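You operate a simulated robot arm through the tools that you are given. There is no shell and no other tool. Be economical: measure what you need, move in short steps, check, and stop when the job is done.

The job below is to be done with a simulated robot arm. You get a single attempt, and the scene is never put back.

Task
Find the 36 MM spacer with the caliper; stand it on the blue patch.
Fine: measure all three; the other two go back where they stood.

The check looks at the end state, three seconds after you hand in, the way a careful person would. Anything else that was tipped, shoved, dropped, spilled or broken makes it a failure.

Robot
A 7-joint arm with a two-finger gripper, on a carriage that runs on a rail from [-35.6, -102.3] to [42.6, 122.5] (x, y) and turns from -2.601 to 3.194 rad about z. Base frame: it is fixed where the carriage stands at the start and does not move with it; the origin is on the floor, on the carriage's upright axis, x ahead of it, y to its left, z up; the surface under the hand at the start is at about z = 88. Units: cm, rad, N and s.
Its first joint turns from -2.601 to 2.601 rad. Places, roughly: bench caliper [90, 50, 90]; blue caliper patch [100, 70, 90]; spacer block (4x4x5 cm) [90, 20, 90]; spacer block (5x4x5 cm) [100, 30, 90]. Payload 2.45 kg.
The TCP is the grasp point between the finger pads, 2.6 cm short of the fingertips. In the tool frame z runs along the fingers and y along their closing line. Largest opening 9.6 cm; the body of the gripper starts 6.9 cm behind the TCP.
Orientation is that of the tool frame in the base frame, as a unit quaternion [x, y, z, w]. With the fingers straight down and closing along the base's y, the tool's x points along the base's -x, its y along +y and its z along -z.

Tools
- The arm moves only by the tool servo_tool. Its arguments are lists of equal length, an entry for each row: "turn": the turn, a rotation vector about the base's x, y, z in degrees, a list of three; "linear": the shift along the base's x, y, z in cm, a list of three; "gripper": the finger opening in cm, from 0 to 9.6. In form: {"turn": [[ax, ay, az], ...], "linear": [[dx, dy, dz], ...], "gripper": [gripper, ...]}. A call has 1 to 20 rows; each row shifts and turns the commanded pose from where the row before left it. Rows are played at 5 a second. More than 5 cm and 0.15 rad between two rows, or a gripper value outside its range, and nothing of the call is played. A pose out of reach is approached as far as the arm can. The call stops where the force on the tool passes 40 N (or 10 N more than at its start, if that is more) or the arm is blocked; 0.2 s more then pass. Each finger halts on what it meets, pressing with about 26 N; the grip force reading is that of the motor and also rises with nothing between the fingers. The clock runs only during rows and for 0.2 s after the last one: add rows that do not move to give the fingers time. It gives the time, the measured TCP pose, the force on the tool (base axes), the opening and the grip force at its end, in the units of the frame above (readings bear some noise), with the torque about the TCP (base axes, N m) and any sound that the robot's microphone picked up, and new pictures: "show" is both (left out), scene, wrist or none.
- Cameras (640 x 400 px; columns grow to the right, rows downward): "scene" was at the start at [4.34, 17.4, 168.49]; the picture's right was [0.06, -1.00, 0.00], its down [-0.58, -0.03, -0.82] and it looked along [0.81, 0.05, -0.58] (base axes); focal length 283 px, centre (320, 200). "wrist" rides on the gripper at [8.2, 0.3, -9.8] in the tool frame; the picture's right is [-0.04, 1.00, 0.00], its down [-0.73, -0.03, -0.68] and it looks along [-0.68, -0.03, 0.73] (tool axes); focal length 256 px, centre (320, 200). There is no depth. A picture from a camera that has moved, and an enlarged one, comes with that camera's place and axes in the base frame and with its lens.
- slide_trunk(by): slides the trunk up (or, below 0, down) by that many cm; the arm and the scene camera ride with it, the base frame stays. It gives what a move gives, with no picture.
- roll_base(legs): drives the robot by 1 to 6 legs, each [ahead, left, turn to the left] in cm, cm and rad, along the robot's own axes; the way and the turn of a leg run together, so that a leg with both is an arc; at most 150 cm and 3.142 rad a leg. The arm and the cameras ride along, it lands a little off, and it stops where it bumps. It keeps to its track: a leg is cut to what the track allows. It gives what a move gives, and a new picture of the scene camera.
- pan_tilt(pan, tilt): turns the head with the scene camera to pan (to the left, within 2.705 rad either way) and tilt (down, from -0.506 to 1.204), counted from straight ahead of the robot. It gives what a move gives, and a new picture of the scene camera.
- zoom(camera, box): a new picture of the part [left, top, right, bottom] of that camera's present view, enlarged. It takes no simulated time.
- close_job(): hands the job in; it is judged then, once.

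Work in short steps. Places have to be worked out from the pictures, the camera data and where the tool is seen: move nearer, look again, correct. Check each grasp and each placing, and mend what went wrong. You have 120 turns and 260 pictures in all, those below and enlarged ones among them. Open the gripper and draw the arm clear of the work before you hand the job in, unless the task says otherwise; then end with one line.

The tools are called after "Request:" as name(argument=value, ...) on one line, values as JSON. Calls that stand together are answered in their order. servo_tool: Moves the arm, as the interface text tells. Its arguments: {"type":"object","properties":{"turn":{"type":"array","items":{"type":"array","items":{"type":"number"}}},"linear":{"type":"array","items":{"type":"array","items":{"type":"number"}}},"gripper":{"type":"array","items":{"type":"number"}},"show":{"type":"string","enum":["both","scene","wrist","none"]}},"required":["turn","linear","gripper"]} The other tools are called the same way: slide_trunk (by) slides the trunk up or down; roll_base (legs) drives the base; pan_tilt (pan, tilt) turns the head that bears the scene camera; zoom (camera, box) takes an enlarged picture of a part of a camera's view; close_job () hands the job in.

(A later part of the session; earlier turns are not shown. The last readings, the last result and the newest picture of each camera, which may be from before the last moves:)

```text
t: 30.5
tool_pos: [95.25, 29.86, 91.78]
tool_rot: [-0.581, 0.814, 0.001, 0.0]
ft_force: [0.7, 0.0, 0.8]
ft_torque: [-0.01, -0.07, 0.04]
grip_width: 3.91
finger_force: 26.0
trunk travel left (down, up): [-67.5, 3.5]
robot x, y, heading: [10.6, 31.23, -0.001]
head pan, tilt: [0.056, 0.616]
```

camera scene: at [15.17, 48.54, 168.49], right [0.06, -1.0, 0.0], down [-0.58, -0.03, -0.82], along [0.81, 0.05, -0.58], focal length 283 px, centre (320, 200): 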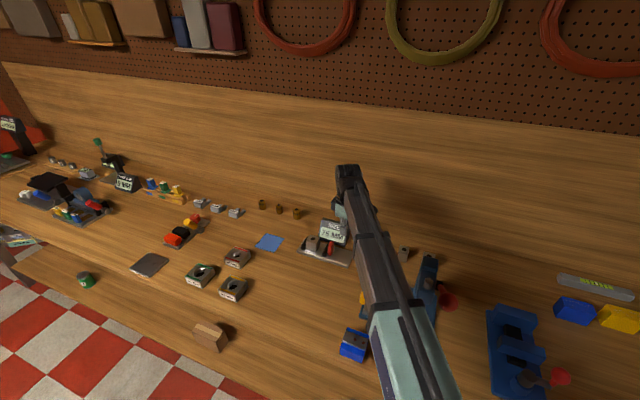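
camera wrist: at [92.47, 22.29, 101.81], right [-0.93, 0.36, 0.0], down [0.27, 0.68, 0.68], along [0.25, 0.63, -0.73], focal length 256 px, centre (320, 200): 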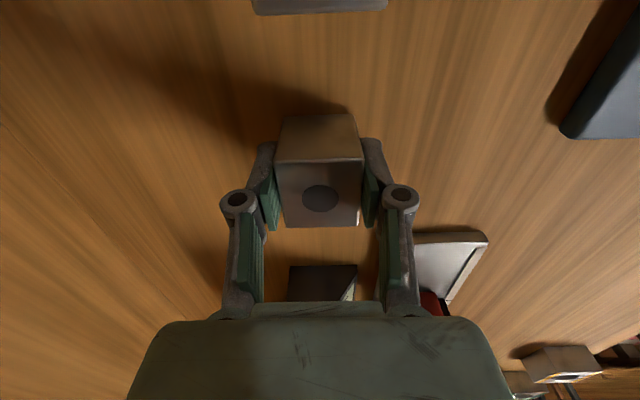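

Request:
servo_tool(turn=[[0, 0, 0], [0, 0, 0], [0, 0, 0], [0, 0, 0], [0, 0, 0], [0, 0, 0], [0, 0, 0]], linear=[[0, 0, -0.1], [0, 0, 0], [0, 0, 0], [0, 0, 0], [0, 0, 3], [0, 0, 4], [0, 0, 0]], gripper=[3, 3, 7, 7, 7, 7, 7], show="wrist")

```text
t: 32.1
tool_pos: [95.25, 29.8, 99.14]
tool_rot: [-0.581, 0.814, 0.002, -0.001]
ft_force: [0.5, 0.4, -0.8]
ft_torque: [-0.04, -0.02, 0.01]
grip_width: 6.98
finger_force: 0.0
trunk travel left (down, up): [-67.5, 3.5]
robot x, y, heading: [11.05, 31.55, 0.001]
head pan, tilt: [0.056, 0.616]
camera wrist: at [92.36, 22.21, 109.01], right [-0.93, 0.36, 0.0], down [0.27, 0.68, 0.68], along [0.25, 0.63, -0.73], focal length 256 px, centre (320, 200)
```

wrist: 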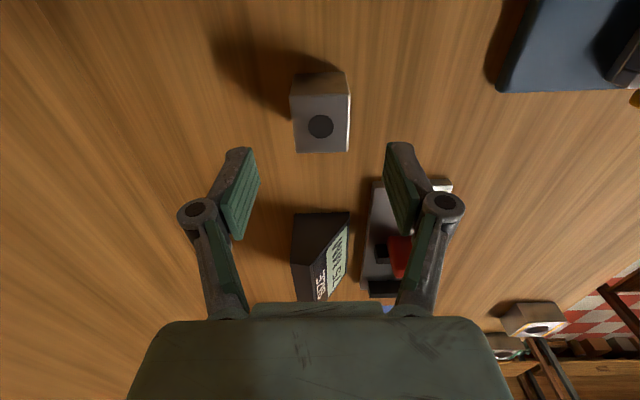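

Block 1 is back and standing. Next is block 3 at ≈(89.3,13.2); I hover above it at z≈104 and check clearance to the press.

Request:
servo_tool(turn=[[0, 0, 0], [0, 0, 0], [0, 0, 0], [0, 0, 0], [0, 0, 0], [0, 0, 0]], linear=[[0, 0, 4.5], [-1.5, -4.15, 0], [-1.5, -4.15, 0], [-1.5, -4.15, 0], [-1.45, -4.15, 0], [0, 0, 0]], gripper=[7, 7, 7, 7, 7, 6])

Request:
zoom(camera="scene", box=[340, 180, 500, 280])

```text
t: 33.5
tool_pos: [89.36, 13.36, 103.33]
tool_rot: [-0.58, 0.814, 0.002, 0.0]
ft_force: [0.7, 0.3, 0.5]
ft_torque: [0.02, -0.01, 0.02]
grip_width: 6.0
finger_force: 0.1
trunk travel left (down, up): [-67.5, 3.5]
robot x, y, heading: [10.74, 31.4, -0.001]
head pan, tilt: [0.056, 0.616]
camera scene: at [15.17, 48.46, 168.49], right [0.06, -1.0, 0.0], down [-0.58, -0.03, -0.82], along [0.81, 0.04, -0.58], focal length 283 px, centre (320, 200)
camera wrist: at [86.41, 5.7, 113.23], right [-0.93, 0.36, 0.0], down [0.27, 0.68, 0.68], along [0.24, 0.63, -0.73], focal length 256 px, centre (320, 200)
```

scene: 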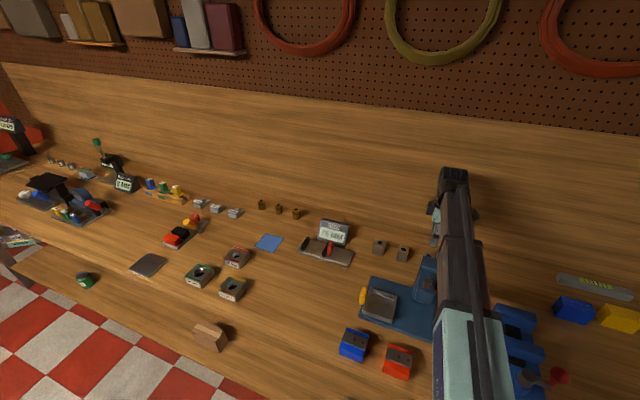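
wrist: 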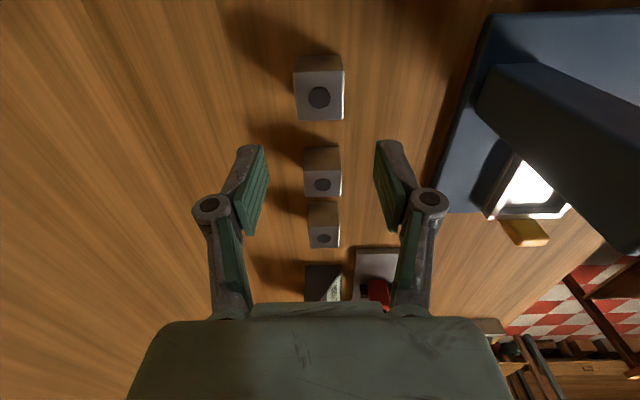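

```text
4.00 times, centred on (420, 230) of scene
camera zoom: at [15.17, 48.46, 168.49], right [0.06, -1.0, 0.0], down [-0.58, -0.03, -0.82], along [0.81, 0.04, -0.58], focal length 1132 px, centre (-80, 80)
```

zoom: 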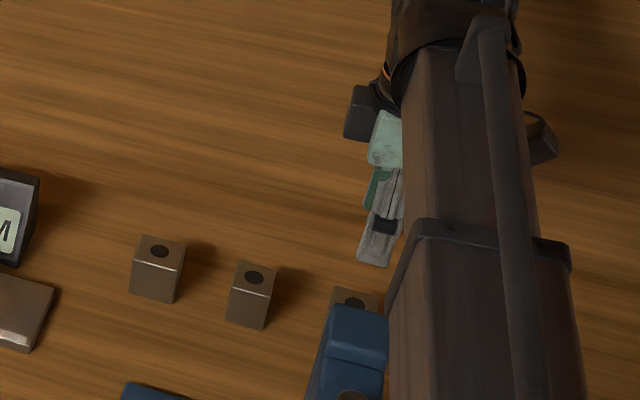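

From two views the press pillar's top is at z≈107 near (74,20), so the forearm would strike it if I descended here. I rise and drive further left along the track so that the forearm reaches in from the left of the pillar.

Request:
servo_tool(turn=[[0, 0, 0], [0, 0, 0], [0, 0, 0]], linear=[[0, 0, 5], [0, 0, 5], [0, 0, 0]], gripper=[6, 6, 6], show="none")

Request:
roll_base(legs=[[18.3, 52.6, 0]])

```text
t: 34.3
tool_pos: [89.25, 13.28, 113.43]
tool_rot: [-0.581, 0.814, 0.002, 0.0]
ft_force: [-0.2, 0.9, 0.0]
ft_torque: [-0.02, -0.02, 0.01]
grip_width: 6.03
finger_force: 0.0
trunk travel left (down, up): [-67.5, 3.5]
robot x, y, heading: [11.03, 30.84, 0.002]
head pan, tilt: [0.056, 0.616]
```

```text
t: 37.6
tool_pos: [107.99, 67.46, 113.38]
tool_rot: [-0.584, 0.812, 0.002, 0.0]
ft_force: [-0.5, 0.3, 0.4]
ft_torque: [-0.02, 0.03, 0.01]
grip_width: 6.0
finger_force: 0.2
trunk travel left (down, up): [-67.5, 3.5]
robot x, y, heading: [29.25, 84.73, 0.004]
head pan, tilt: [0.056, 0.616]
camera scene: at [33.71, 102.13, 168.49], right [0.06, -1.0, 0.0], down [-0.58, -0.04, -0.82], along [0.81, 0.05, -0.58], focal length 283 px, centre (320, 200)
```

scene: 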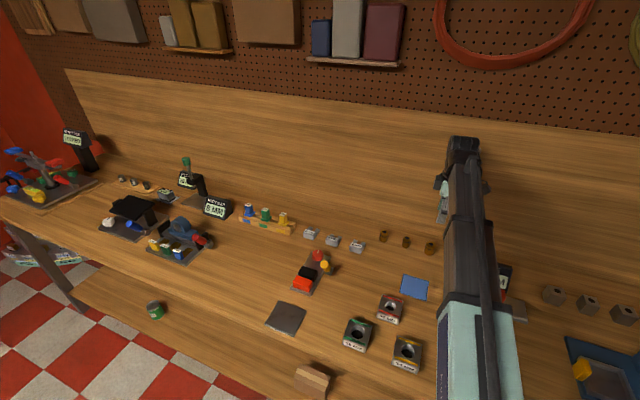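

Now the base is at (29.3,84.7). I move the tool to above block 3 at z≈106 and pan the head to the right to watch.

Request:
servo_tool(turn=[[0, 0, -0.55], [0, 0, 0], [0, 0, 0], [0, 0, 0], [0, 0, 0], [0, 0, 0], [0, 0, 0], [0, 0, 0], [0, 0, 0], [0, 0, 0], [0, 0, 0], [0, 0, 0], [0, 0, 0]], linear=[[-1.56, -4.52, 0], [-1.56, -4.52, 0], [-1.56, -4.52, 0], [-1.56, -4.52, 0], [-1.56, -4.52, 0], [-1.56, -4.52, 0], [-1.56, -4.52, 0], [-1.56, -4.52, 0], [-1.56, -4.52, 0], [-1.56, -4.52, 0], [-1.56, -4.52, 0], [-1.56, -4.52, 0], [0, 0, 0]], gripper=[6, 6, 6, 6, 6, 6, 6, 6, 6, 6, 6, 6, 6], show="wrist")

Request:
pan_tilt(pan=-0.65, tilt=0.6)

```text
t: 40.4
tool_pos: [89.31, 12.99, 113.01]
tool_rot: [-0.579, 0.815, 0.002, -0.001]
ft_force: [-0.4, 0.5, 0.0]
ft_torque: [0.03, -0.01, 0.01]
grip_width: 5.98
finger_force: 0.0
trunk travel left (down, up): [-67.5, 3.5]
robot x, y, heading: [29.44, 84.78, 0.006]
head pan, tilt: [0.056, 0.616]
camera wrist: at [86.4, 5.35, 123.0], right [-0.93, 0.37, 0.0], down [0.27, 0.68, 0.68], along [0.25, 0.63, -0.73], focal length 256 px, centre (320, 200)
```

wrist: 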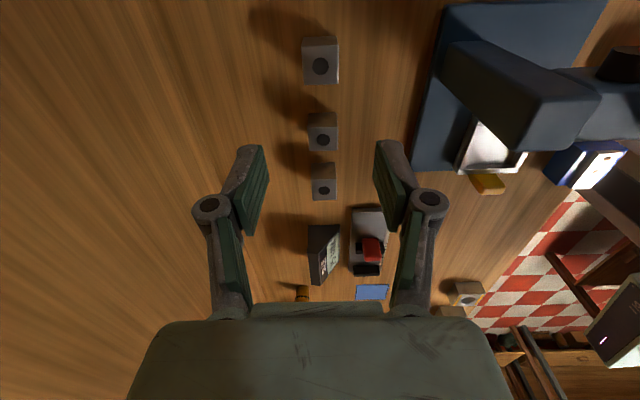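

```text
t: 41.5
tool_pos: [89.45, 12.97, 113.24]
tool_rot: [-0.579, 0.815, 0.002, -0.001]
ft_force: [-0.1, 0.6, 0.4]
ft_torque: [-0.02, -0.02, 0.0]
grip_width: 6.0
finger_force: 0.0
trunk travel left (down, up): [-67.5, 3.5]
robot x, y, heading: [29.1, 84.79, 0.009]
head pan, tilt: [-0.649, 0.6]
camera scene: at [32.01, 96.27, 168.63], right [-0.6, -0.8, 0.0], down [-0.45, 0.34, -0.83], along [0.66, -0.49, -0.56], focal length 283 px, centre (320, 200)
```

scene: 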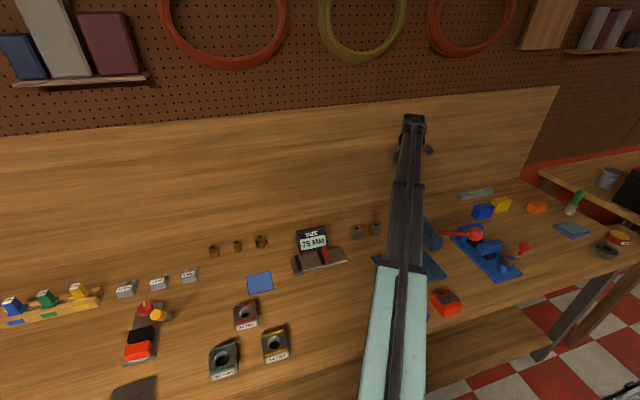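

The pillar's top corner is confirmed at ≈(76,20.5,107); the forearm line passes ~6 cm from it. I descend to z=103 and look.

Request:
servo_tool(turn=[[0, 0, 0], [0, 0, 0], [0, 0, 0], [0, 0, 0]], linear=[[0, 0.15, -4], [0, 0, -4], [0, 0, -2], [0, 0, 0]], gripper=[6, 6, 6, 6], show="wrist")

Request:
zoom(camera="scene", box=[340, 100, 500, 300])

```text
t: 42.5
tool_pos: [89.48, 13.39, 103.09]
tool_rot: [-0.579, 0.815, 0.001, 0.001]
ft_force: [-0.9, 0.2, 0.3]
ft_torque: [-0.02, 0.01, -0.02]
grip_width: 6.01
finger_force: 0.0
trunk travel left (down, up): [-67.5, 3.5]
robot x, y, heading: [29.76, 84.69, 0.006]
head pan, tilt: [-0.649, 0.6]
camera wrist: at [86.59, 5.81, 112.86], right [-0.93, 0.37, 0.0], down [0.27, 0.68, 0.68], along [0.25, 0.63, -0.73], focal length 256 px, centre (320, 200)
```

wrist: 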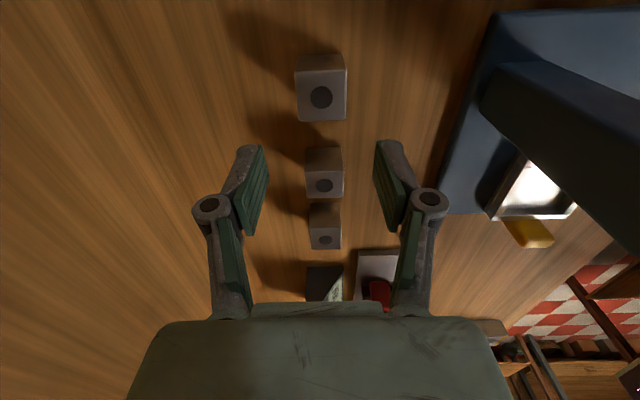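

```text
2.00 times, centred on (420, 200) of scene
camera zoom: at [32.0, 96.27, 168.63], right [-0.6, -0.8, 0.0], down [-0.45, 0.34, -0.83], along [0.66, -0.5, -0.56], focal length 566 px, centre (120, 200)
```

zoom: 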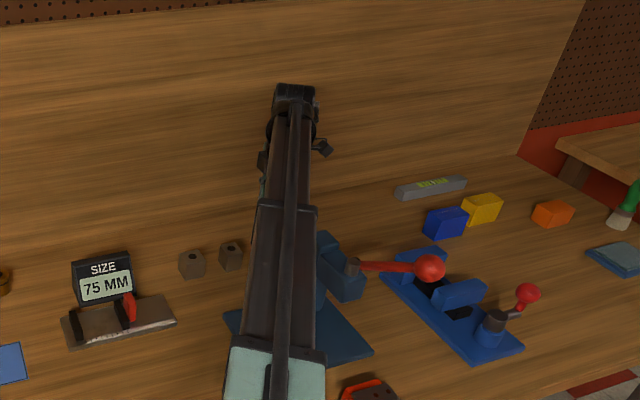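

The plan clearance from forearm edge to pillar is ~1.5–2 cm — tight but workable with a vertical descent. I centre on the block (dot offset ≈(-0.13,-0.42)) and go down in stages.

Request:
servo_tool(turn=[[0, 0, 0], [0, 0, 0], [0, 0, 0], [0, 0, 0]], linear=[[-0.13, -0.42, -2], [0, 0, -2], [0, 0, -2], [0, 0, 0]], gripper=[6, 6, 6, 6], show="wrist")

Request:
zoom(camera="scene", box=[340, 100, 500, 300])

```text
t: 43.5
tool_pos: [89.26, 12.83, 97.22]
tool_rot: [-0.579, 0.815, 0.001, 0.001]
ft_force: [-0.1, 0.1, -0.2]
ft_torque: [0.02, 0.02, 0.01]
grip_width: 5.99
finger_force: 0.0
trunk travel left (down, up): [-67.5, 3.5]
robot x, y, heading: [29.61, 84.77, 0.005]
head pan, tilt: [-0.649, 0.6]
camera wrist: at [86.29, 5.31, 107.02], right [-0.93, 0.37, 0.0], down [0.27, 0.68, 0.68], along [0.25, 0.63, -0.73], focal length 256 px, centre (320, 200)
```

wrist: 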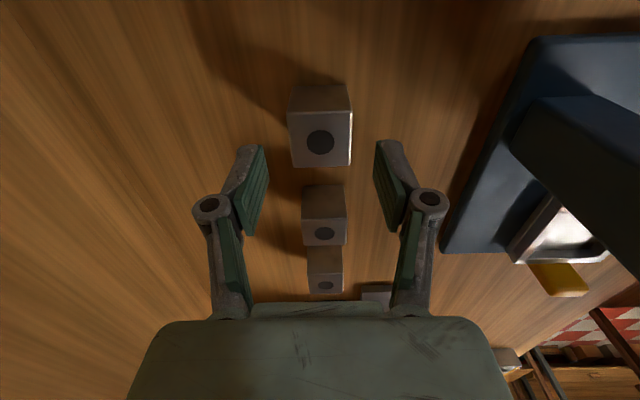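

```text
2.00 times, centred on (420, 200) of scene
camera zoom: at [32.01, 96.26, 168.63], right [-0.6, -0.8, 0.0], down [-0.45, 0.34, -0.83], along [0.66, -0.5, -0.56], focal length 566 px, centre (120, 200)
```

zoom: 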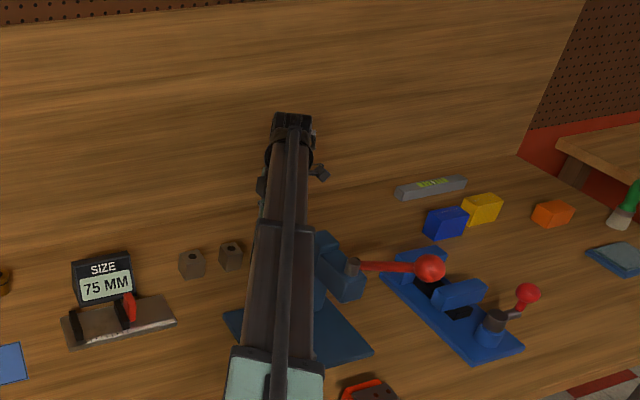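

Centred, and the forearm stays clear of the pillar. I go down to z≈92.2 and grip.

Request:
servo_tool(turn=[[0, 0, 0], [0, 0, 0], [0, 0, 0], [0, 0, 0], [0, 0, 0], [0, 0, 0], [0, 0, 0]], linear=[[0.03, 0.08, -2], [0, 0, -2], [0, 0, -1], [0, 0, 0], [0, 0, 0], [0, 0, 0], [0, 0, 0]], gripper=[6, 6, 6, 6, 3, 3, 3], show="wrist")

Request:
zoom(camera="scene", box=[340, 100, 500, 300])

```text
t: 45.1
tool_pos: [89.26, 12.97, 92.31]
tool_rot: [-0.579, 0.815, 0.001, 0.0]
ft_force: [0.0, -0.4, 1.8]
ft_torque: [0.01, 0.07, -0.02]
grip_width: 3.91
finger_force: 26.0
trunk travel left (down, up): [-67.5, 3.5]
robot x, y, heading: [29.73, 84.63, 0.007]
head pan, tilt: [-0.649, 0.6]
camera wrist: at [86.31, 5.36, 102.08], right [-0.93, 0.37, 0.0], down [0.27, 0.68, 0.68], along [0.25, 0.63, -0.73], focal length 256 px, centre (320, 200)
```

wrist: 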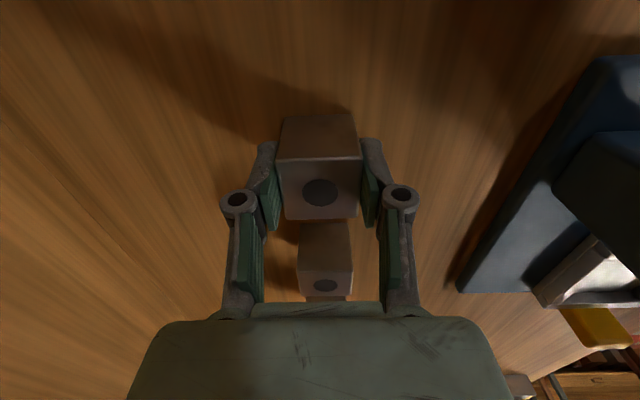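

```text
2.00 times, centred on (420, 200) of scene
camera zoom: at [31.98, 96.28, 168.63], right [-0.6, -0.8, 0.0], down [-0.45, 0.34, -0.83], along [0.66, -0.5, -0.56], focal length 566 px, centre (120, 200)
```

zoom: 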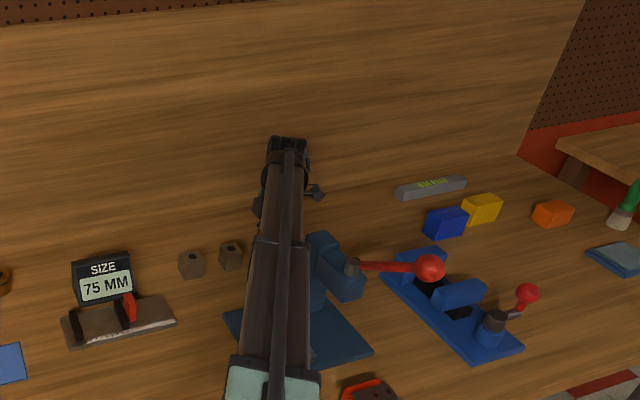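

Block 3 gripped (3.91 cm); return pose (89.27,12.95,92.3). Lift and carry to the caliper gap.

Request:
servo_tool(turn=[[0, 0, 0], [0, 0, 0], [0, 0, 0], [0, 0, 0], [0, 0, 0], [0, 0, 0], [0, 0, 0], [0, 0, 0], [0, 0, 0], [0, 0, 0], [0, 0, 0], [0, 0, 0], [0, 0, 0], [0, 0, 0], [0, 0, 0], [0, 0, 0]], linear=[[0, 0, 4], [0, 0, 4], [0, 0, 4], [0.6, 4.76, 0], [0.6, 4.76, 0], [0.6, 4.76, 0], [0.6, 4.76, 0], [0.6, 4.76, 0], [0.6, 4.76, 0], [0.6, 4.76, 0], [0.6, 4.76, 0], [0.6, 4.76, 0], [0, 0, 0], [0, 0, -4], [0, 0, -4], [0, 0, 0]], gripper=[3, 3, 3, 3, 3, 3, 3, 3, 3, 3, 3, 3, 3, 3, 3, 3], show="wrist")

```text
t: 48.5
tool_pos: [94.69, 55.95, 96.3]
tool_rot: [-0.579, 0.815, 0.002, 0.0]
ft_force: [0.4, 0.2, -1.2]
ft_torque: [-0.03, 0.0, -0.01]
grip_width: 3.89
finger_force: 26.5
trunk travel left (down, up): [-67.5, 3.5]
robot x, y, heading: [29.09, 84.41, 0.008]
head pan, tilt: [-0.649, 0.6]
camera wrist: at [91.74, 48.34, 106.07], right [-0.93, 0.37, 0.0], down [0.27, 0.68, 0.68], along [0.25, 0.63, -0.73], focal length 256 px, centre (320, 200)
```

wrist: 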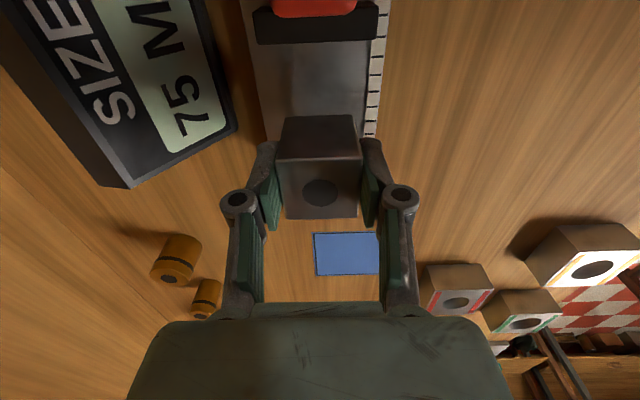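

Well aligned; lower to contact.

Request:
servo_tool(turn=[[0, 0, 0], [0, 0, 0], [0, 0, 0], [0, 0, 0]], linear=[[-0.07, -0.2, -2], [0, 0, -0.6], [0, 0, -0.2], [0, 0, 0]], gripper=[3, 3, 3, 3], show="none")

```text
t: 49.5
tool_pos: [94.67, 55.62, 93.5]
tool_rot: [-0.579, 0.815, 0.001, 0.0]
ft_force: [0.0, -0.7, 2.0]
ft_torque: [-0.05, 0.07, 0.01]
grip_width: 3.94
finger_force: 25.8
trunk travel left (down, up): [-67.5, 3.5]
robot x, y, heading: [29.37, 84.51, 0.006]
head pan, tilt: [-0.649, 0.6]
```

Nearly at contact; lower 0.1, release, rise, then move back and close the fingers behind the handle.

Request:
servo_tool(turn=[[0, 0, 0], [0, 0, 0], [0, 0, 0], [0, 0, 0], [0, 0, 0], [0, 0, 0], [0, 0, 0], [0, 0, 0], [0, 0, 0], [0, 0, 0], [0, 0, 0]], linear=[[0, 0, -0.1], [0, 0, 0], [0, 0, 0], [0, 0, 2], [0, 0, 4], [0, 0, 3.5], [-1.28, -3.73, 0], [-1.28, -3.73, 0], [-1.28, -3.73, 0], [0, 0, 0], [0, 0, 0]], gripper=[3, 5.5, 5.5, 5.5, 5.5, 5.5, 5.5, 5.5, 3, 0, 0], show="wrist")

Request:
pan_tilt(pan=-0.45, tilt=0.6)

```text
t: 51.9
tool_pos: [90.81, 44.37, 102.97]
tool_rot: [-0.579, 0.815, 0.002, -0.001]
ft_force: [-0.7, 0.1, 0.2]
ft_torque: [-0.01, 0.05, 0.0]
grip_width: 0.0
finger_force: 25.8
trunk travel left (down, up): [-67.5, 3.5]
robot x, y, heading: [29.5, 84.93, 0.003]
head pan, tilt: [-0.649, 0.6]
camera wrist: at [87.87, 36.79, 112.75], right [-0.93, 0.37, 0.0], down [0.27, 0.68, 0.68], along [0.25, 0.63, -0.73], focal length 256 px, centre (320, 200)
```

wrist: 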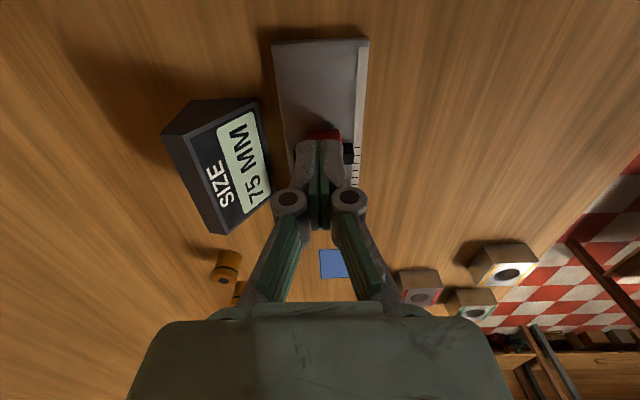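

```text
t: 52.6
tool_pos: [90.91, 44.35, 102.95]
tool_rot: [-0.58, 0.815, 0.002, 0.0]
ft_force: [-0.1, 0.7, 0.9]
ft_torque: [-0.04, 0.01, 0.02]
grip_width: 0.02
finger_force: 25.6
trunk travel left (down, up): [-67.5, 3.5]
robot x, y, heading: [29.22, 84.92, 0.009]
head pan, tilt: [-0.45, 0.6]
camera scene: at [32.91, 97.76, 168.63], right [-0.43, -0.9, 0.0], down [-0.51, 0.24, -0.83], along [0.74, -0.36, -0.56], focal length 283 px, centre (320, 200)
```

scene: 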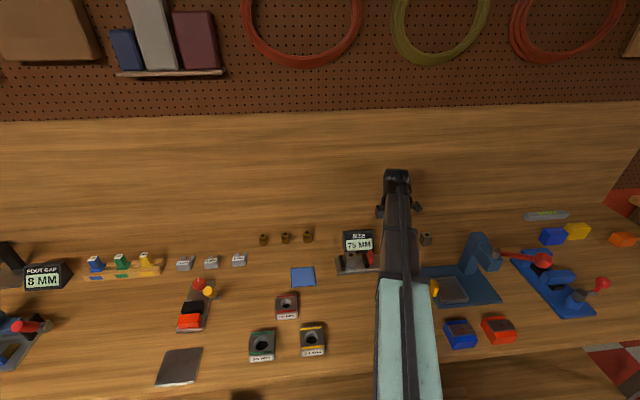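

Same start as for the first measurement. Descend and push.

Request:
servo_tool(turn=[[0, 0, 0], [0, 0, 0], [0, 0, 0], [0, 0, 0], [0, 0, 0], [0, 0, 0], [0, 0, 0], [0, 0, 0], [0, 0, 0], [0, 0, 0], [0, 0, 0], [0, 0, 0], [0, 0, 0]], linear=[[-0.1, 0, -4], [0, 0, -4], [0, 0, -2.3], [0.2, 0.57, 0], [0.2, 0.57, 0], [0.2, 0.57, 0], [0.2, 0.57, 0], [0.2, 0.57, 0], [0.2, 0.57, 0], [0.2, 0.57, 0], [0.13, 0.38, 0], [0.13, 0.38, 0], [0, 0, 0]], gripper=[0, 0, 0, 0, 0, 0, 0, 0, 0, 0, 0, 0, 0], show="none")

Request:
zoom(camera="scene", box=[300, 200, 420, 275])

```text
t: 55.4
tool_pos: [92.33, 49.21, 92.61]
tool_rot: [-0.579, 0.815, 0.002, -0.001]
ft_force: [-0.4, -0.1, 0.2]
ft_torque: [0.07, 0.0, -0.02]
grip_width: 0.0
finger_force: 28.8
trunk travel left (down, up): [-67.5, 3.5]
robot x, y, heading: [29.56, 85.0, 0.005]
head pan, tilt: [-0.45, 0.6]
```

```text
5.33 times, centred on (360, 238) of scene
camera zoom: at [32.91, 97.77, 168.63], right [-0.43, -0.9, 0.0], down [-0.51, 0.24, -0.83], along [0.74, -0.36, -0.56], focal length 1510 px, centre (107, 0)
```

zoom: 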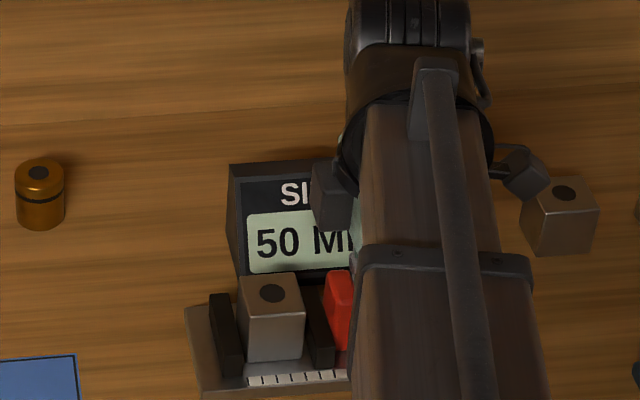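

The display shows 50 while open; I push on slowly to clamp.

Request:
servo_tool(turn=[[0, 0, 0], [0, 0, 0], [0, 0, 0], [0, 0, 0], [0, 0, 0], [0, 0, 0], [0, 0, 0], [0, 0, 0], [0, 0, 0], [0, 0, 0]], linear=[[0.05, 0.15, 0], [0.05, 0.15, 0], [0.05, 0.15, 0], [0.05, 0.15, 0], [0.05, 0.15, 0], [0.05, 0.15, 0], [0.05, 0.15, 0], [0.05, 0.15, 0], [0.05, 0.15, 0], [0, 0, 0]], gripper=[0, 0, 0, 0, 0, 0, 0, 0, 0, 0], show="none")

Request:
zoom(camera="scene", box=[300, 200, 420, 275])

```text
t: 57.6
tool_pos: [92.66, 50.19, 92.58]
tool_rot: [-0.578, 0.816, 0.0, -0.001]
ft_force: [-6.6, -21.3, 3.6]
ft_torque: [0.13, 0.05, 0.0]
grip_width: 0.61
finger_force: 28.2
trunk travel left (down, up): [-67.5, 3.5]
robot x, y, heading: [29.77, 84.99, 0.005]
head pan, tilt: [-0.45, 0.6]
```

```text
5.33 times, centred on (360, 238) of scene
camera zoom: at [32.8, 97.5, 168.66], right [-0.43, -0.9, 0.0], down [-0.51, 0.24, -0.83], along [0.74, -0.36, -0.56], focal length 1510 px, centre (107, 0)
```

zoom: 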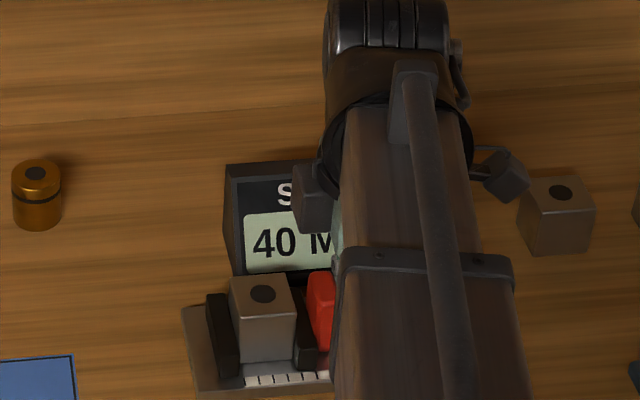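

Block 3 reads 40 MM at a firm clamp (22 N). I back off, rise and return above the block with open fingers.

Request:
servo_tool(turn=[[0, 0, 0], [0, 0, 0], [0, 0, 0], [0, 0, 0], [0, 0, 0], [0, 0, 0], [0, 0, 0], [0, 0, 0]], linear=[[-0.3, -0.9, 0], [-0.2, -0.57, 0], [0, 0, 4], [0, 0, 4], [0, 0, 2.5], [1.35, 3.9, 0], [1.35, 3.9, 0], [0, 0, 0]], gripper=[0, 0, 0, 0, 0, 5.5, 5.5, 5.5], show="none")

Request:
zoom(camera="wrist", box=[160, 0, 480, 200])

```text
t: 59.4
tool_pos: [94.86, 56.89, 103.18]
tool_rot: [-0.579, 0.815, 0.001, -0.001]
ft_force: [-0.3, 0.1, 0.2]
ft_torque: [-0.04, -0.01, 0.0]
grip_width: 5.47
finger_force: 0.0
trunk travel left (down, up): [-67.5, 3.5]
robot x, y, heading: [29.7, 85.12, 0.004]
head pan, tilt: [-0.45, 0.6]
```

```text
2.00 times, centred on (320, 100) of wrist
camera zoom: at [91.97, 49.36, 112.9], right [-0.93, 0.37, 0.0], down [0.27, 0.68, 0.68], along [0.25, 0.63, -0.73], focal length 512 px, centre (320, 400)
```

zoom: 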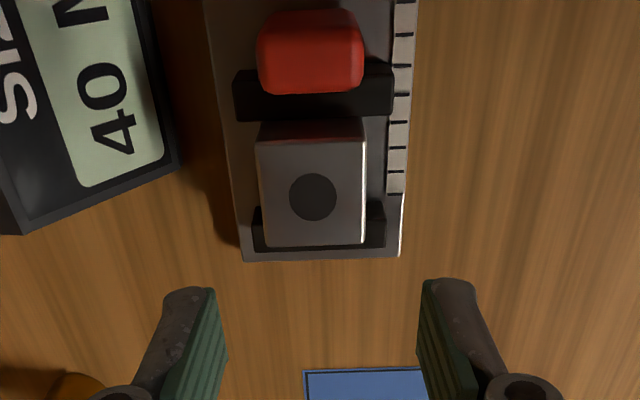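

Block centre ≈(94.87,56.05). Descend to z≈93.4 and grip.

Request:
servo_tool(turn=[[0, 0, 0], [0, 0, 0], [0, 0, 0], [0, 0, 0], [0, 0, 0], [0, 0, 0], [0, 0, 0]], linear=[[0.01, -0.82, -4], [0, 0, -4], [0, 0, -1.8], [0, 0, 0], [0, 0, 0], [0, 0, 0], [0, 0, 0]], gripper=[5.5, 5.5, 5.5, 5.5, 3, 3, 3], show="wrist")

```text
t: 61.0
tool_pos: [95.26, 56.07, 93.06]
tool_rot: [-0.58, 0.815, 0.003, 0.0]
ft_force: [-1.1, 0.8, 1.5]
ft_torque: [0.0, 0.0, 0.0]
grip_width: 3.94
finger_force: 25.8
trunk travel left (down, up): [-67.5, 3.5]
robot x, y, heading: [29.03, 84.74, 0.001]
head pan, tilt: [-0.45, 0.6]
camera wrist: at [92.21, 48.41, 102.91], right [-0.93, 0.37, 0.0], down [0.27, 0.68, 0.68], along [0.25, 0.63, -0.73], focal length 256 px, centre (320, 200)
```

wrist: 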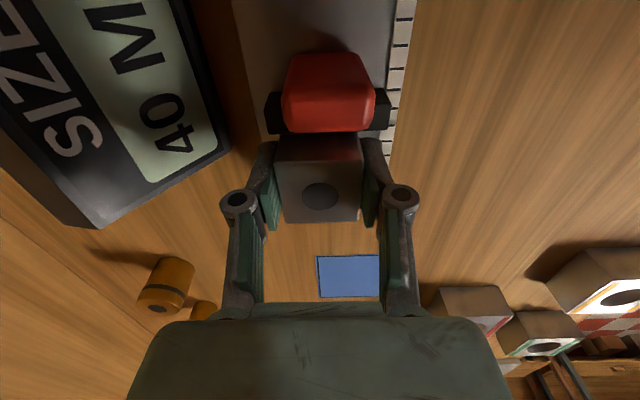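

Gripped. Push the slider open with the block (3.4 cm), then lift and carry back to (89.3,12.95), hovering.

Request:
servo_tool(turn=[[0, 0, 0], [0, 0, 0], [0, 0, 0], [0, 0, 0], [0, 0, 0], [0, 0, 0], [0, 0, 0], [0, 0, 0], [0, 0, 0], [0, 0, 0], [0, 0, 0], [0, 0, 0], [0, 0, 0]], linear=[[0, 0, 0.3], [-0.15, -0.43, 0], [-0.15, -0.43, 0], [-0.15, -0.43, 0], [-0.15, -0.43, 0], [-0.15, -0.43, 0], [-0.15, -0.43, 0], [-0.15, -0.43, 0], [-0.14, -0.4, 0], [0.1, 0.28, 0], [0, 0, 4], [0, 0, 4], [0, 0, 2]], gripper=[3, 3, 3, 3, 3, 3, 3, 3, 3, 3, 3, 3, 3], show="wrist")

```text
t: 63.8
tool_pos: [93.86, 52.8, 103.73]
tool_rot: [-0.579, 0.815, 0.002, 0.0]
ft_force: [-0.4, -0.3, -0.9]
ft_torque: [-0.03, -0.02, -0.02]
grip_width: 3.9
finger_force: 26.1
trunk travel left (down, up): [-67.5, 3.5]
robot x, y, heading: [29.83, 84.55, 0.007]
head pan, tilt: [-0.45, 0.6]
camera wrist: at [90.88, 45.31, 113.47], right [-0.93, 0.37, 0.0], down [0.27, 0.68, 0.68], along [0.25, 0.63, -0.73], focal length 256 px, centre (320, 200)
```

wrist: 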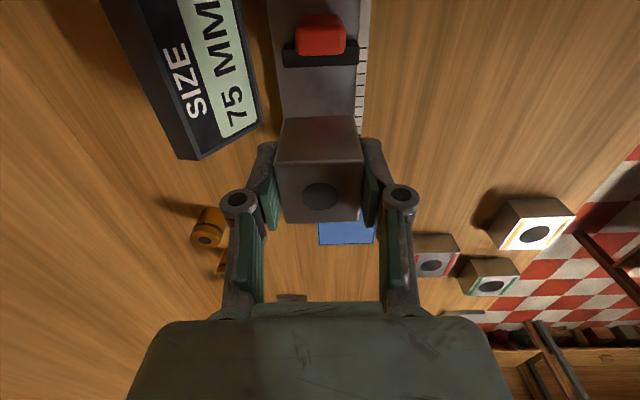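

Slider again at 75. Carry block 3 back.

Request:
servo_tool(turn=[[0, 0, 0], [0, 0, 0], [0, 0, 0], [0, 0, 0], [0, 0, 0], [0, 0, 0], [0, 0, 0], [0, 0, 0], [0, 0, 0], [0, 0, 0], [0, 0, 0], [0, 0, 0], [0, 0, 0], [0, 0, 0]], linear=[[-0.509, -4.428, 0], [-0.509, -4.428, 0], [-0.509, -4.428, 0], [-0.509, -4.428, 0], [-0.509, -4.428, 0], [-0.509, -4.428, 0], [-0.509, -4.428, 0], [-0.509, -4.428, 0], [-0.509, -4.428, 0], [0, 0, 0], [0, 0, -4], [0, 0, -4], [0, 0, -3], [0, 0, 0]], gripper=[3, 3, 3, 3, 3, 3, 3, 3, 3, 3, 3, 3, 3, 3], show="wrist")

```text
t: 66.8
tool_pos: [89.36, 13.06, 92.3]
tool_rot: [-0.579, 0.815, 0.002, 0.0]
ft_force: [-0.3, 0.9, -0.6]
ft_torque: [0.03, 0.0, 0.0]
grip_width: 3.96
finger_force: 25.9
trunk travel left (down, up): [-67.5, 3.5]
robot x, y, heading: [29.32, 84.75, 0.003]
head pan, tilt: [-0.45, 0.6]
camera wrist: at [86.33, 5.52, 102.16], right [-0.93, 0.37, 0.0], down [0.27, 0.68, 0.68], along [0.25, 0.63, -0.73], focal length 256 px, centre (320, 200)
```

wrist: 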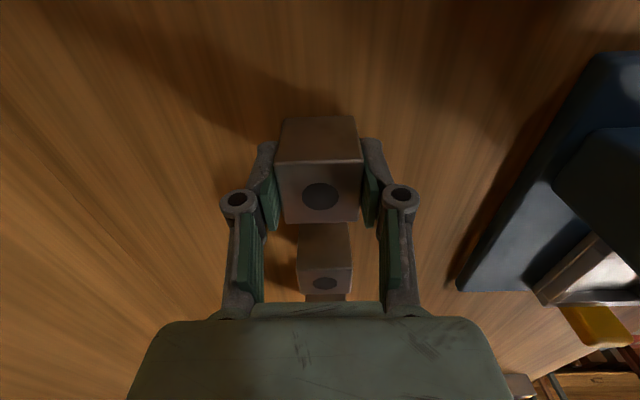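

The view matches the original within a millimetre. Lower gently until contact.

Request:
servo_tool(turn=[[0, 0, 0], [0, 0, 0], [0, 0, 0]], linear=[[0, -0.03, -0.2], [0, 0, -0.1], [0, 0, 0]], gripper=[3, 3, 3], show="none")

```text
t: 67.6
tool_pos: [89.11, 13.03, 92.12]
tool_rot: [-0.578, 0.816, 0.002, 0.0]
ft_force: [-0.1, -0.7, -0.6]
ft_torque: [0.01, 0.01, -0.01]
grip_width: 3.93
finger_force: 25.9
trunk travel left (down, up): [-67.5, 3.5]
robot x, y, heading: [29.47, 84.83, 0.005]
head pan, tilt: [-0.45, 0.6]
```

Request:
servo_tool(turn=[[0, 0, 0], [0, 0, 0], [0, 0, 0]], linear=[[0, 0, -0.1], [0, 0, -0.1], [0, 0, 0]], gripper=[3, 3, 3], show="none")

```text
t: 68.4
tool_pos: [89.38, 13.15, 92.05]
tool_rot: [-0.578, 0.816, 0.002, 0.0]
ft_force: [0.1, -0.5, -1.4]
ft_torque: [0.0, 0.03, -0.03]
grip_width: 3.96
finger_force: 26.1
trunk travel left (down, up): [-67.5, 3.5]
robot x, y, heading: [29.64, 84.41, 0.005]
head pan, tilt: [-0.45, 0.6]
```

Still no contact force; down another 0.2.

Request:
servo_tool(turn=[[0, 0, 0], [0, 0, 0], [0, 0, 0]], linear=[[0, 0, -0.1], [0, 0, -0.1], [0, 0, 0]], gripper=[3, 3, 3], show="wrist")

```text
t: 69.2
tool_pos: [89.22, 13.06, 91.94]
tool_rot: [-0.579, 0.815, 0.001, -0.001]
ft_force: [0.7, -0.7, 6.8]
ft_torque: [0.07, -0.04, -0.01]
grip_width: 3.93
finger_force: 25.8
trunk travel left (down, up): [-67.5, 3.5]
robot x, y, heading: [29.55, 84.93, 0.007]
head pan, tilt: [-0.45, 0.6]
camera wrist: at [86.33, 5.42, 101.72], right [-0.93, 0.37, 0.0], down [0.27, 0.68, 0.68], along [0.25, 0.63, -0.73], focal length 256 px, centre (320, 200)
```

wrist: 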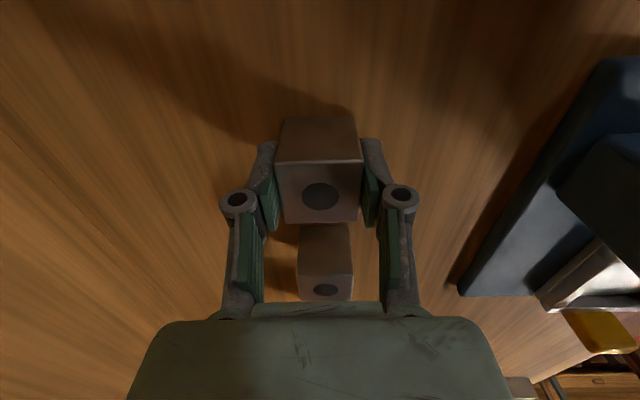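

Contact. Release, rise, and move to above block 2 (≈(92.2,21.5)).

Request:
servo_tool(turn=[[0, 0, 0], [0, 0, 0], [0, 0, 0], [0, 0, 0], [0, 0, 0], [0, 0, 0], [0, 0, 0], [0, 0, 0]], linear=[[0, 0, 0], [0, 0, 0], [0, 0, 2.5], [0, 0, 4], [0, 0, 4], [1.48, 4.25, 0], [1.48, 4.25, 0], [0, 0, 0]], gripper=[6, 6, 6, 6, 6, 6, 6, 6], show="wrist")

Request:
zoom(camera="wrist", box=[200, 0, 440, 150])

```text
t: 71.0
tool_pos: [92.11, 21.46, 102.17]
tool_rot: [-0.579, 0.815, 0.003, 0.0]
ft_force: [0.3, 1.7, 0.6]
ft_torque: [0.0, -0.01, -0.01]
grip_width: 6.0
finger_force: 0.1
trunk travel left (down, up): [-67.5, 3.5]
robot x, y, heading: [29.33, 84.25, 0.009]
head pan, tilt: [-0.45, 0.6]
camera wrist: at [89.2, 13.86, 112.06], right [-0.93, 0.37, 0.0], down [0.27, 0.68, 0.68], along [0.25, 0.63, -0.73], focal length 256 px, centre (320, 200)
```

wrist: 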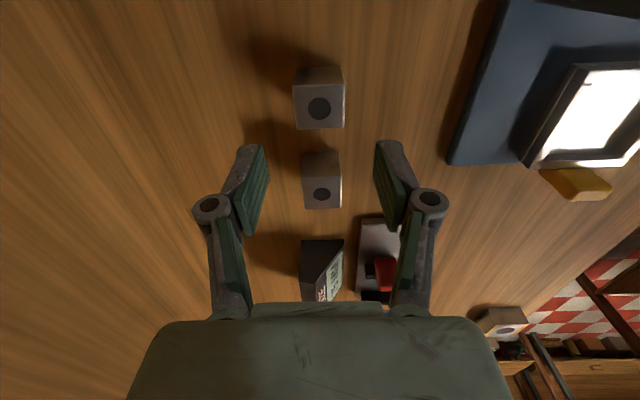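

```text
2.67 times, centred on (320, 75) of wrist
camera zoom: at [89.2, 13.86, 112.06], right [-0.93, 0.37, 0.0], down [0.27, 0.68, 0.68], along [0.25, 0.63, -0.73], focal length 683 px, centre (320, 533)
```

zoom: 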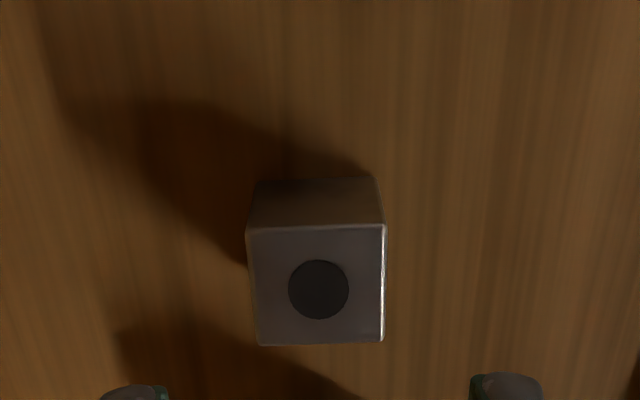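

Block 2 at ≈(92.24,21.46). Descend and grip.

Request:
servo_tool(turn=[[0, 0, 0], [0, 0, 0], [0, 0, 0], [0, 0, 0], [0, 0, 0], [0, 0, 0], [0, 0, 0]], linear=[[0.1, 0, -4], [0, 0, -4], [0, 0, -2], [0, 0, 0], [0, 0, 0], [0, 0, 0], [0, 0, 0]], gripper=[6, 6, 6, 6, 3, 3, 3], show="wrist")

```text
t: 72.6
tool_pos: [92.4, 21.56, 92.58]
tool_rot: [-0.579, 0.815, 0.002, 0.001]
ft_force: [0.4, 0.1, 3.8]
ft_torque: [0.01, 0.03, 0.03]
grip_width: 3.93
finger_force: 25.8
trunk travel left (down, up): [-67.5, 3.5]
robot x, y, heading: [29.49, 84.42, 0.004]
head pan, tilt: [-0.45, 0.6]
camera wrist: at [89.48, 14.05, 102.43], right [-0.93, 0.37, 0.0], down [0.27, 0.68, 0.68], along [0.25, 0.63, -0.73], focal length 256 px, centre (320, 200)
```

wrist: 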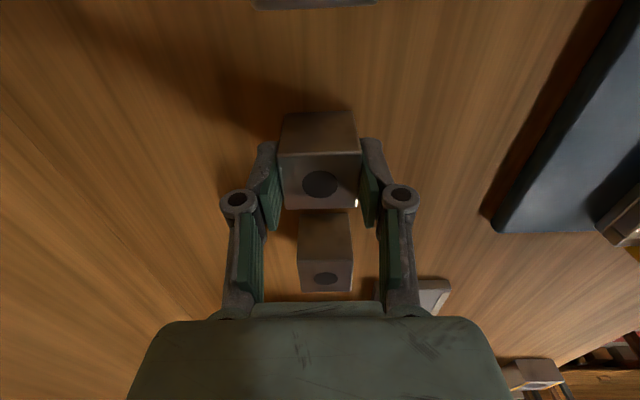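

Gripped. Lift and carry to the caliper at (94.7,56.0).

Request:
servo_tool(turn=[[0, 0, 0], [0, 0, 0], [0, 0, 0], [0, 0, 0], [0, 0, 0], [0, 0, 0], [0, 0, 0], [0, 0, 0], [0, 0, 0], [0, 0, 0], [0, 0, 0], [0, 0, 0], [0, 0, 0], [0, 0, 0]], linear=[[0, 0, 4], [0, 0, 4], [0, 0, 3], [0.34, 4.9, 0], [0.34, 4.9, 0], [0.34, 4.9, 0], [0.34, 4.9, 0], [0.34, 4.9, 0], [0.34, 4.9, 0], [0.34, 4.9, 0], [0, 0, 0], [0, 0, -4], [0, 0, -4], [0, 0, 0]], gripper=[3, 3, 3, 3, 3, 3, 3, 3, 3, 3, 3, 3, 3, 3], show="wrist")

```text
t: 75.6
tool_pos: [94.56, 55.75, 95.26]
tool_rot: [-0.58, 0.815, 0.001, -0.001]
ft_force: [-0.3, 0.2, -1.0]
ft_torque: [-0.05, -0.02, 0.0]
grip_width: 3.93
finger_force: 25.7
trunk travel left (down, up): [-67.5, 3.5]
robot x, y, heading: [29.54, 84.6, 0.005]
head pan, tilt: [-0.45, 0.6]
camera wrist: at [91.56, 48.17, 104.99], right [-0.93, 0.37, 0.0], down [0.27, 0.68, 0.68], along [0.25, 0.63, -0.73], focal length 256 px, centre (320, 200)
```

wrist: 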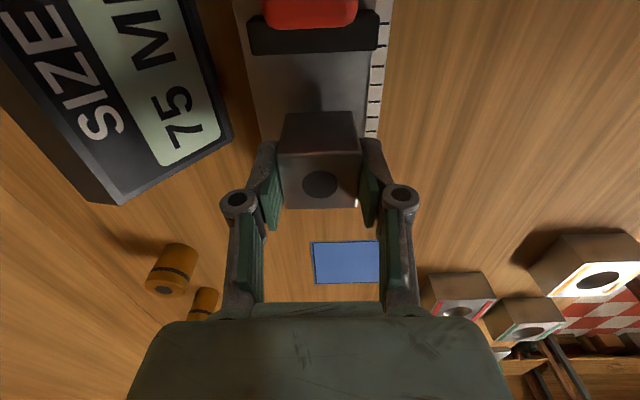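

Request:
servo_tool(turn=[[0, 0, 0], [0, 0, 0], [0, 0, 0], [0, 0, 0]], linear=[[0.05, 0, -1], [0, 0, -0.5], [0, 0, -0.2], [0, 0, 0]], gripper=[3, 3, 3, 3], show="none")

```text
t: 76.6
tool_pos: [94.71, 55.78, 93.86]
tool_rot: [-0.579, 0.815, 0.001, 0.001]
ft_force: [2.0, 1.3, 21.0]
ft_torque: [-0.01, -0.04, 0.0]
grip_width: 3.91
finger_force: 25.6
trunk travel left (down, up): [-67.5, 3.5]
robot x, y, heading: [29.38, 84.99, 0.0]
head pan, tilt: [-0.45, 0.6]
```

Contact on the plate (21 N). Ease up 0.15, release, rise and go behind the handle.

Request:
servo_tool(turn=[[0, 0, 0], [0, 0, 0], [0, 0, 0], [0, 0, 0], [0, 0, 0], [0, 0, 0], [0, 0, 0], [0, 0, 0], [0, 0, 0], [0, 0, 0], [0, 0, 0]], linear=[[0, 0, 0.12], [0, 0, 0], [0, 0, 0], [0, 0, 2], [0, 0, 4], [0, 0, 3], [-1.28, -3.75, 0], [-1.28, -3.75, 0], [-1.28, -3.75, 0], [0, 0, 0], [0, 0, 0]], gripper=[3, 5.5, 5.5, 5.5, 5.5, 5.5, 5.5, 5.5, 3, 0, 0], show="wrist")

Request:
zoom(camera="scene", box=[300, 200, 420, 275])

```text
t: 79.0
tool_pos: [91.03, 44.76, 102.51]
tool_rot: [-0.579, 0.815, 0.002, 0.0]
ft_force: [-0.3, 1.6, 0.5]
ft_torque: [0.0, 0.0, -0.03]
grip_width: 0.01
finger_force: 26.2
trunk travel left (down, up): [-67.5, 3.5]
robot x, y, heading: [29.75, 84.86, 0.005]
head pan, tilt: [-0.45, 0.6]
camera wrist: at [88.12, 37.14, 112.36], right [-0.93, 0.37, 0.0], down [0.27, 0.68, 0.68], along [0.25, 0.63, -0.73], focal length 256 px, centre (320, 200)
```

wrist: 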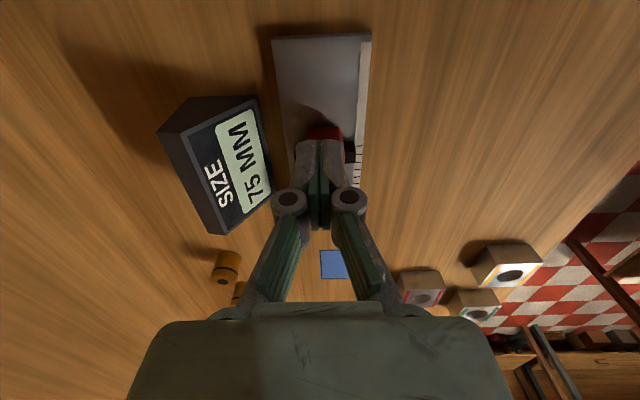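

```text
5.33 times, centred on (360, 238) of scene
camera zoom: at [32.91, 97.78, 168.63], right [-0.43, -0.9, 0.0], down [-0.51, 0.24, -0.83], along [0.74, -0.36, -0.56], focal length 1510 px, centre (107, 0)
```

zoom: 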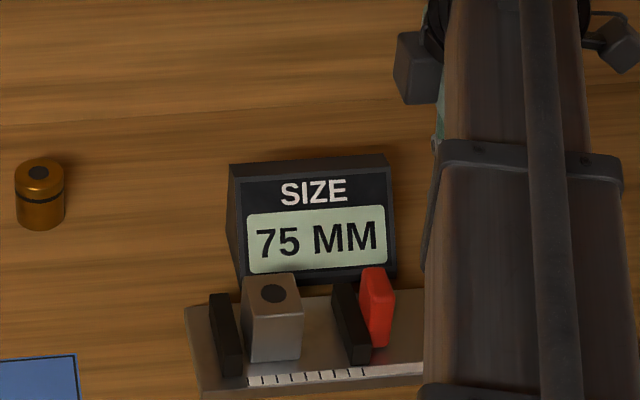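

Standing fine. Descend behind the handle and push.

Request:
servo_tool(turn=[[0, 0, 0], [0, 0, 0], [0, 0, 0], [0, 0, 0], [0, 0, 0], [0, 0, 0], [0, 0, 0], [0, 0, 0], [0, 0, 0], [0, 0, 0], [0, 0, 0], [0, 0, 0], [0, 0, 0]], linear=[[-0.2, -0.3, -4], [0, 0, -4], [0, 0, -1.9], [0.2, 0.57, 0], [0.2, 0.57, 0], [0.2, 0.57, 0], [0.2, 0.57, 0], [0.2, 0.57, 0], [0.2, 0.57, 0], [0.2, 0.57, 0], [0.2, 0.57, 0], [0.13, 0.38, 0], [0, 0, 0]], gripper=[0, 0, 0, 0, 0, 0, 0, 0, 0, 0, 0, 0, 0], show="none")

Request:
servo_tool(turn=[[0, 0, 0], [0, 0, 0], [0, 0, 0], [0, 0, 0], [0, 0, 0], [0, 0, 0], [0, 0, 0], [0, 0, 0]], linear=[[0.05, 0.15, 0], [0.05, 0.15, 0], [0.05, 0.15, 0], [0.05, 0.15, 0], [0.05, 0.15, 0], [0.05, 0.15, 0], [0.05, 0.15, 0], [0, 0, 0]], gripper=[0, 0, 0, 0, 0, 0, 0, 0], show="none")

Request:
zoom(camera="scene", box=[300, 200, 420, 275])

```text
t: 81.8
tool_pos: [92.67, 49.22, 92.95]
tool_rot: [-0.58, 0.815, 0.002, 0.0]
ft_force: [0.2, 0.0, 0.2]
ft_torque: [-0.04, 0.01, 0.04]
grip_width: 0.03
finger_force: 28.5
trunk travel left (down, up): [-67.5, 3.5]
robot x, y, heading: [29.45, 84.77, 0.005]
head pan, tilt: [-0.45, 0.6]
```

```text
t: 83.6
tool_pos: [92.75, 50.16, 93.02]
tool_rot: [-0.579, 0.815, 0.001, 0.001]
ft_force: [-0.4, -0.7, 0.2]
ft_torque: [0.0, -0.02, 0.0]
grip_width: 0.0
finger_force: 28.3
trunk travel left (down, up): [-67.5, 3.5]
robot x, y, heading: [29.5, 84.71, 0.003]
head pan, tilt: [-0.45, 0.6]
```

```text
5.33 times, centred on (360, 238) of scene
camera zoom: at [32.9, 97.75, 168.63], right [-0.43, -0.9, 0.0], down [-0.51, 0.24, -0.83], along [0.74, -0.36, -0.56], focal length 1510 px, centre (107, 0)
```

zoom: 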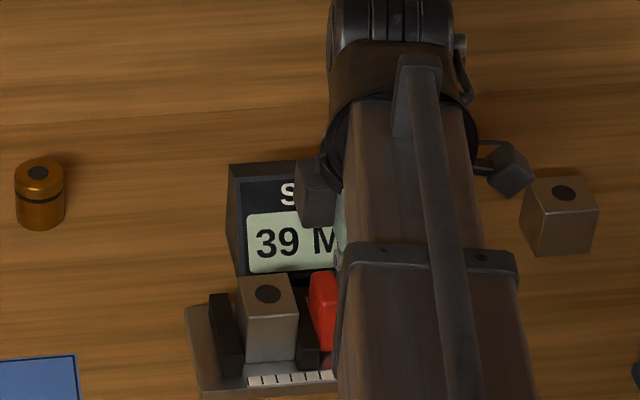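

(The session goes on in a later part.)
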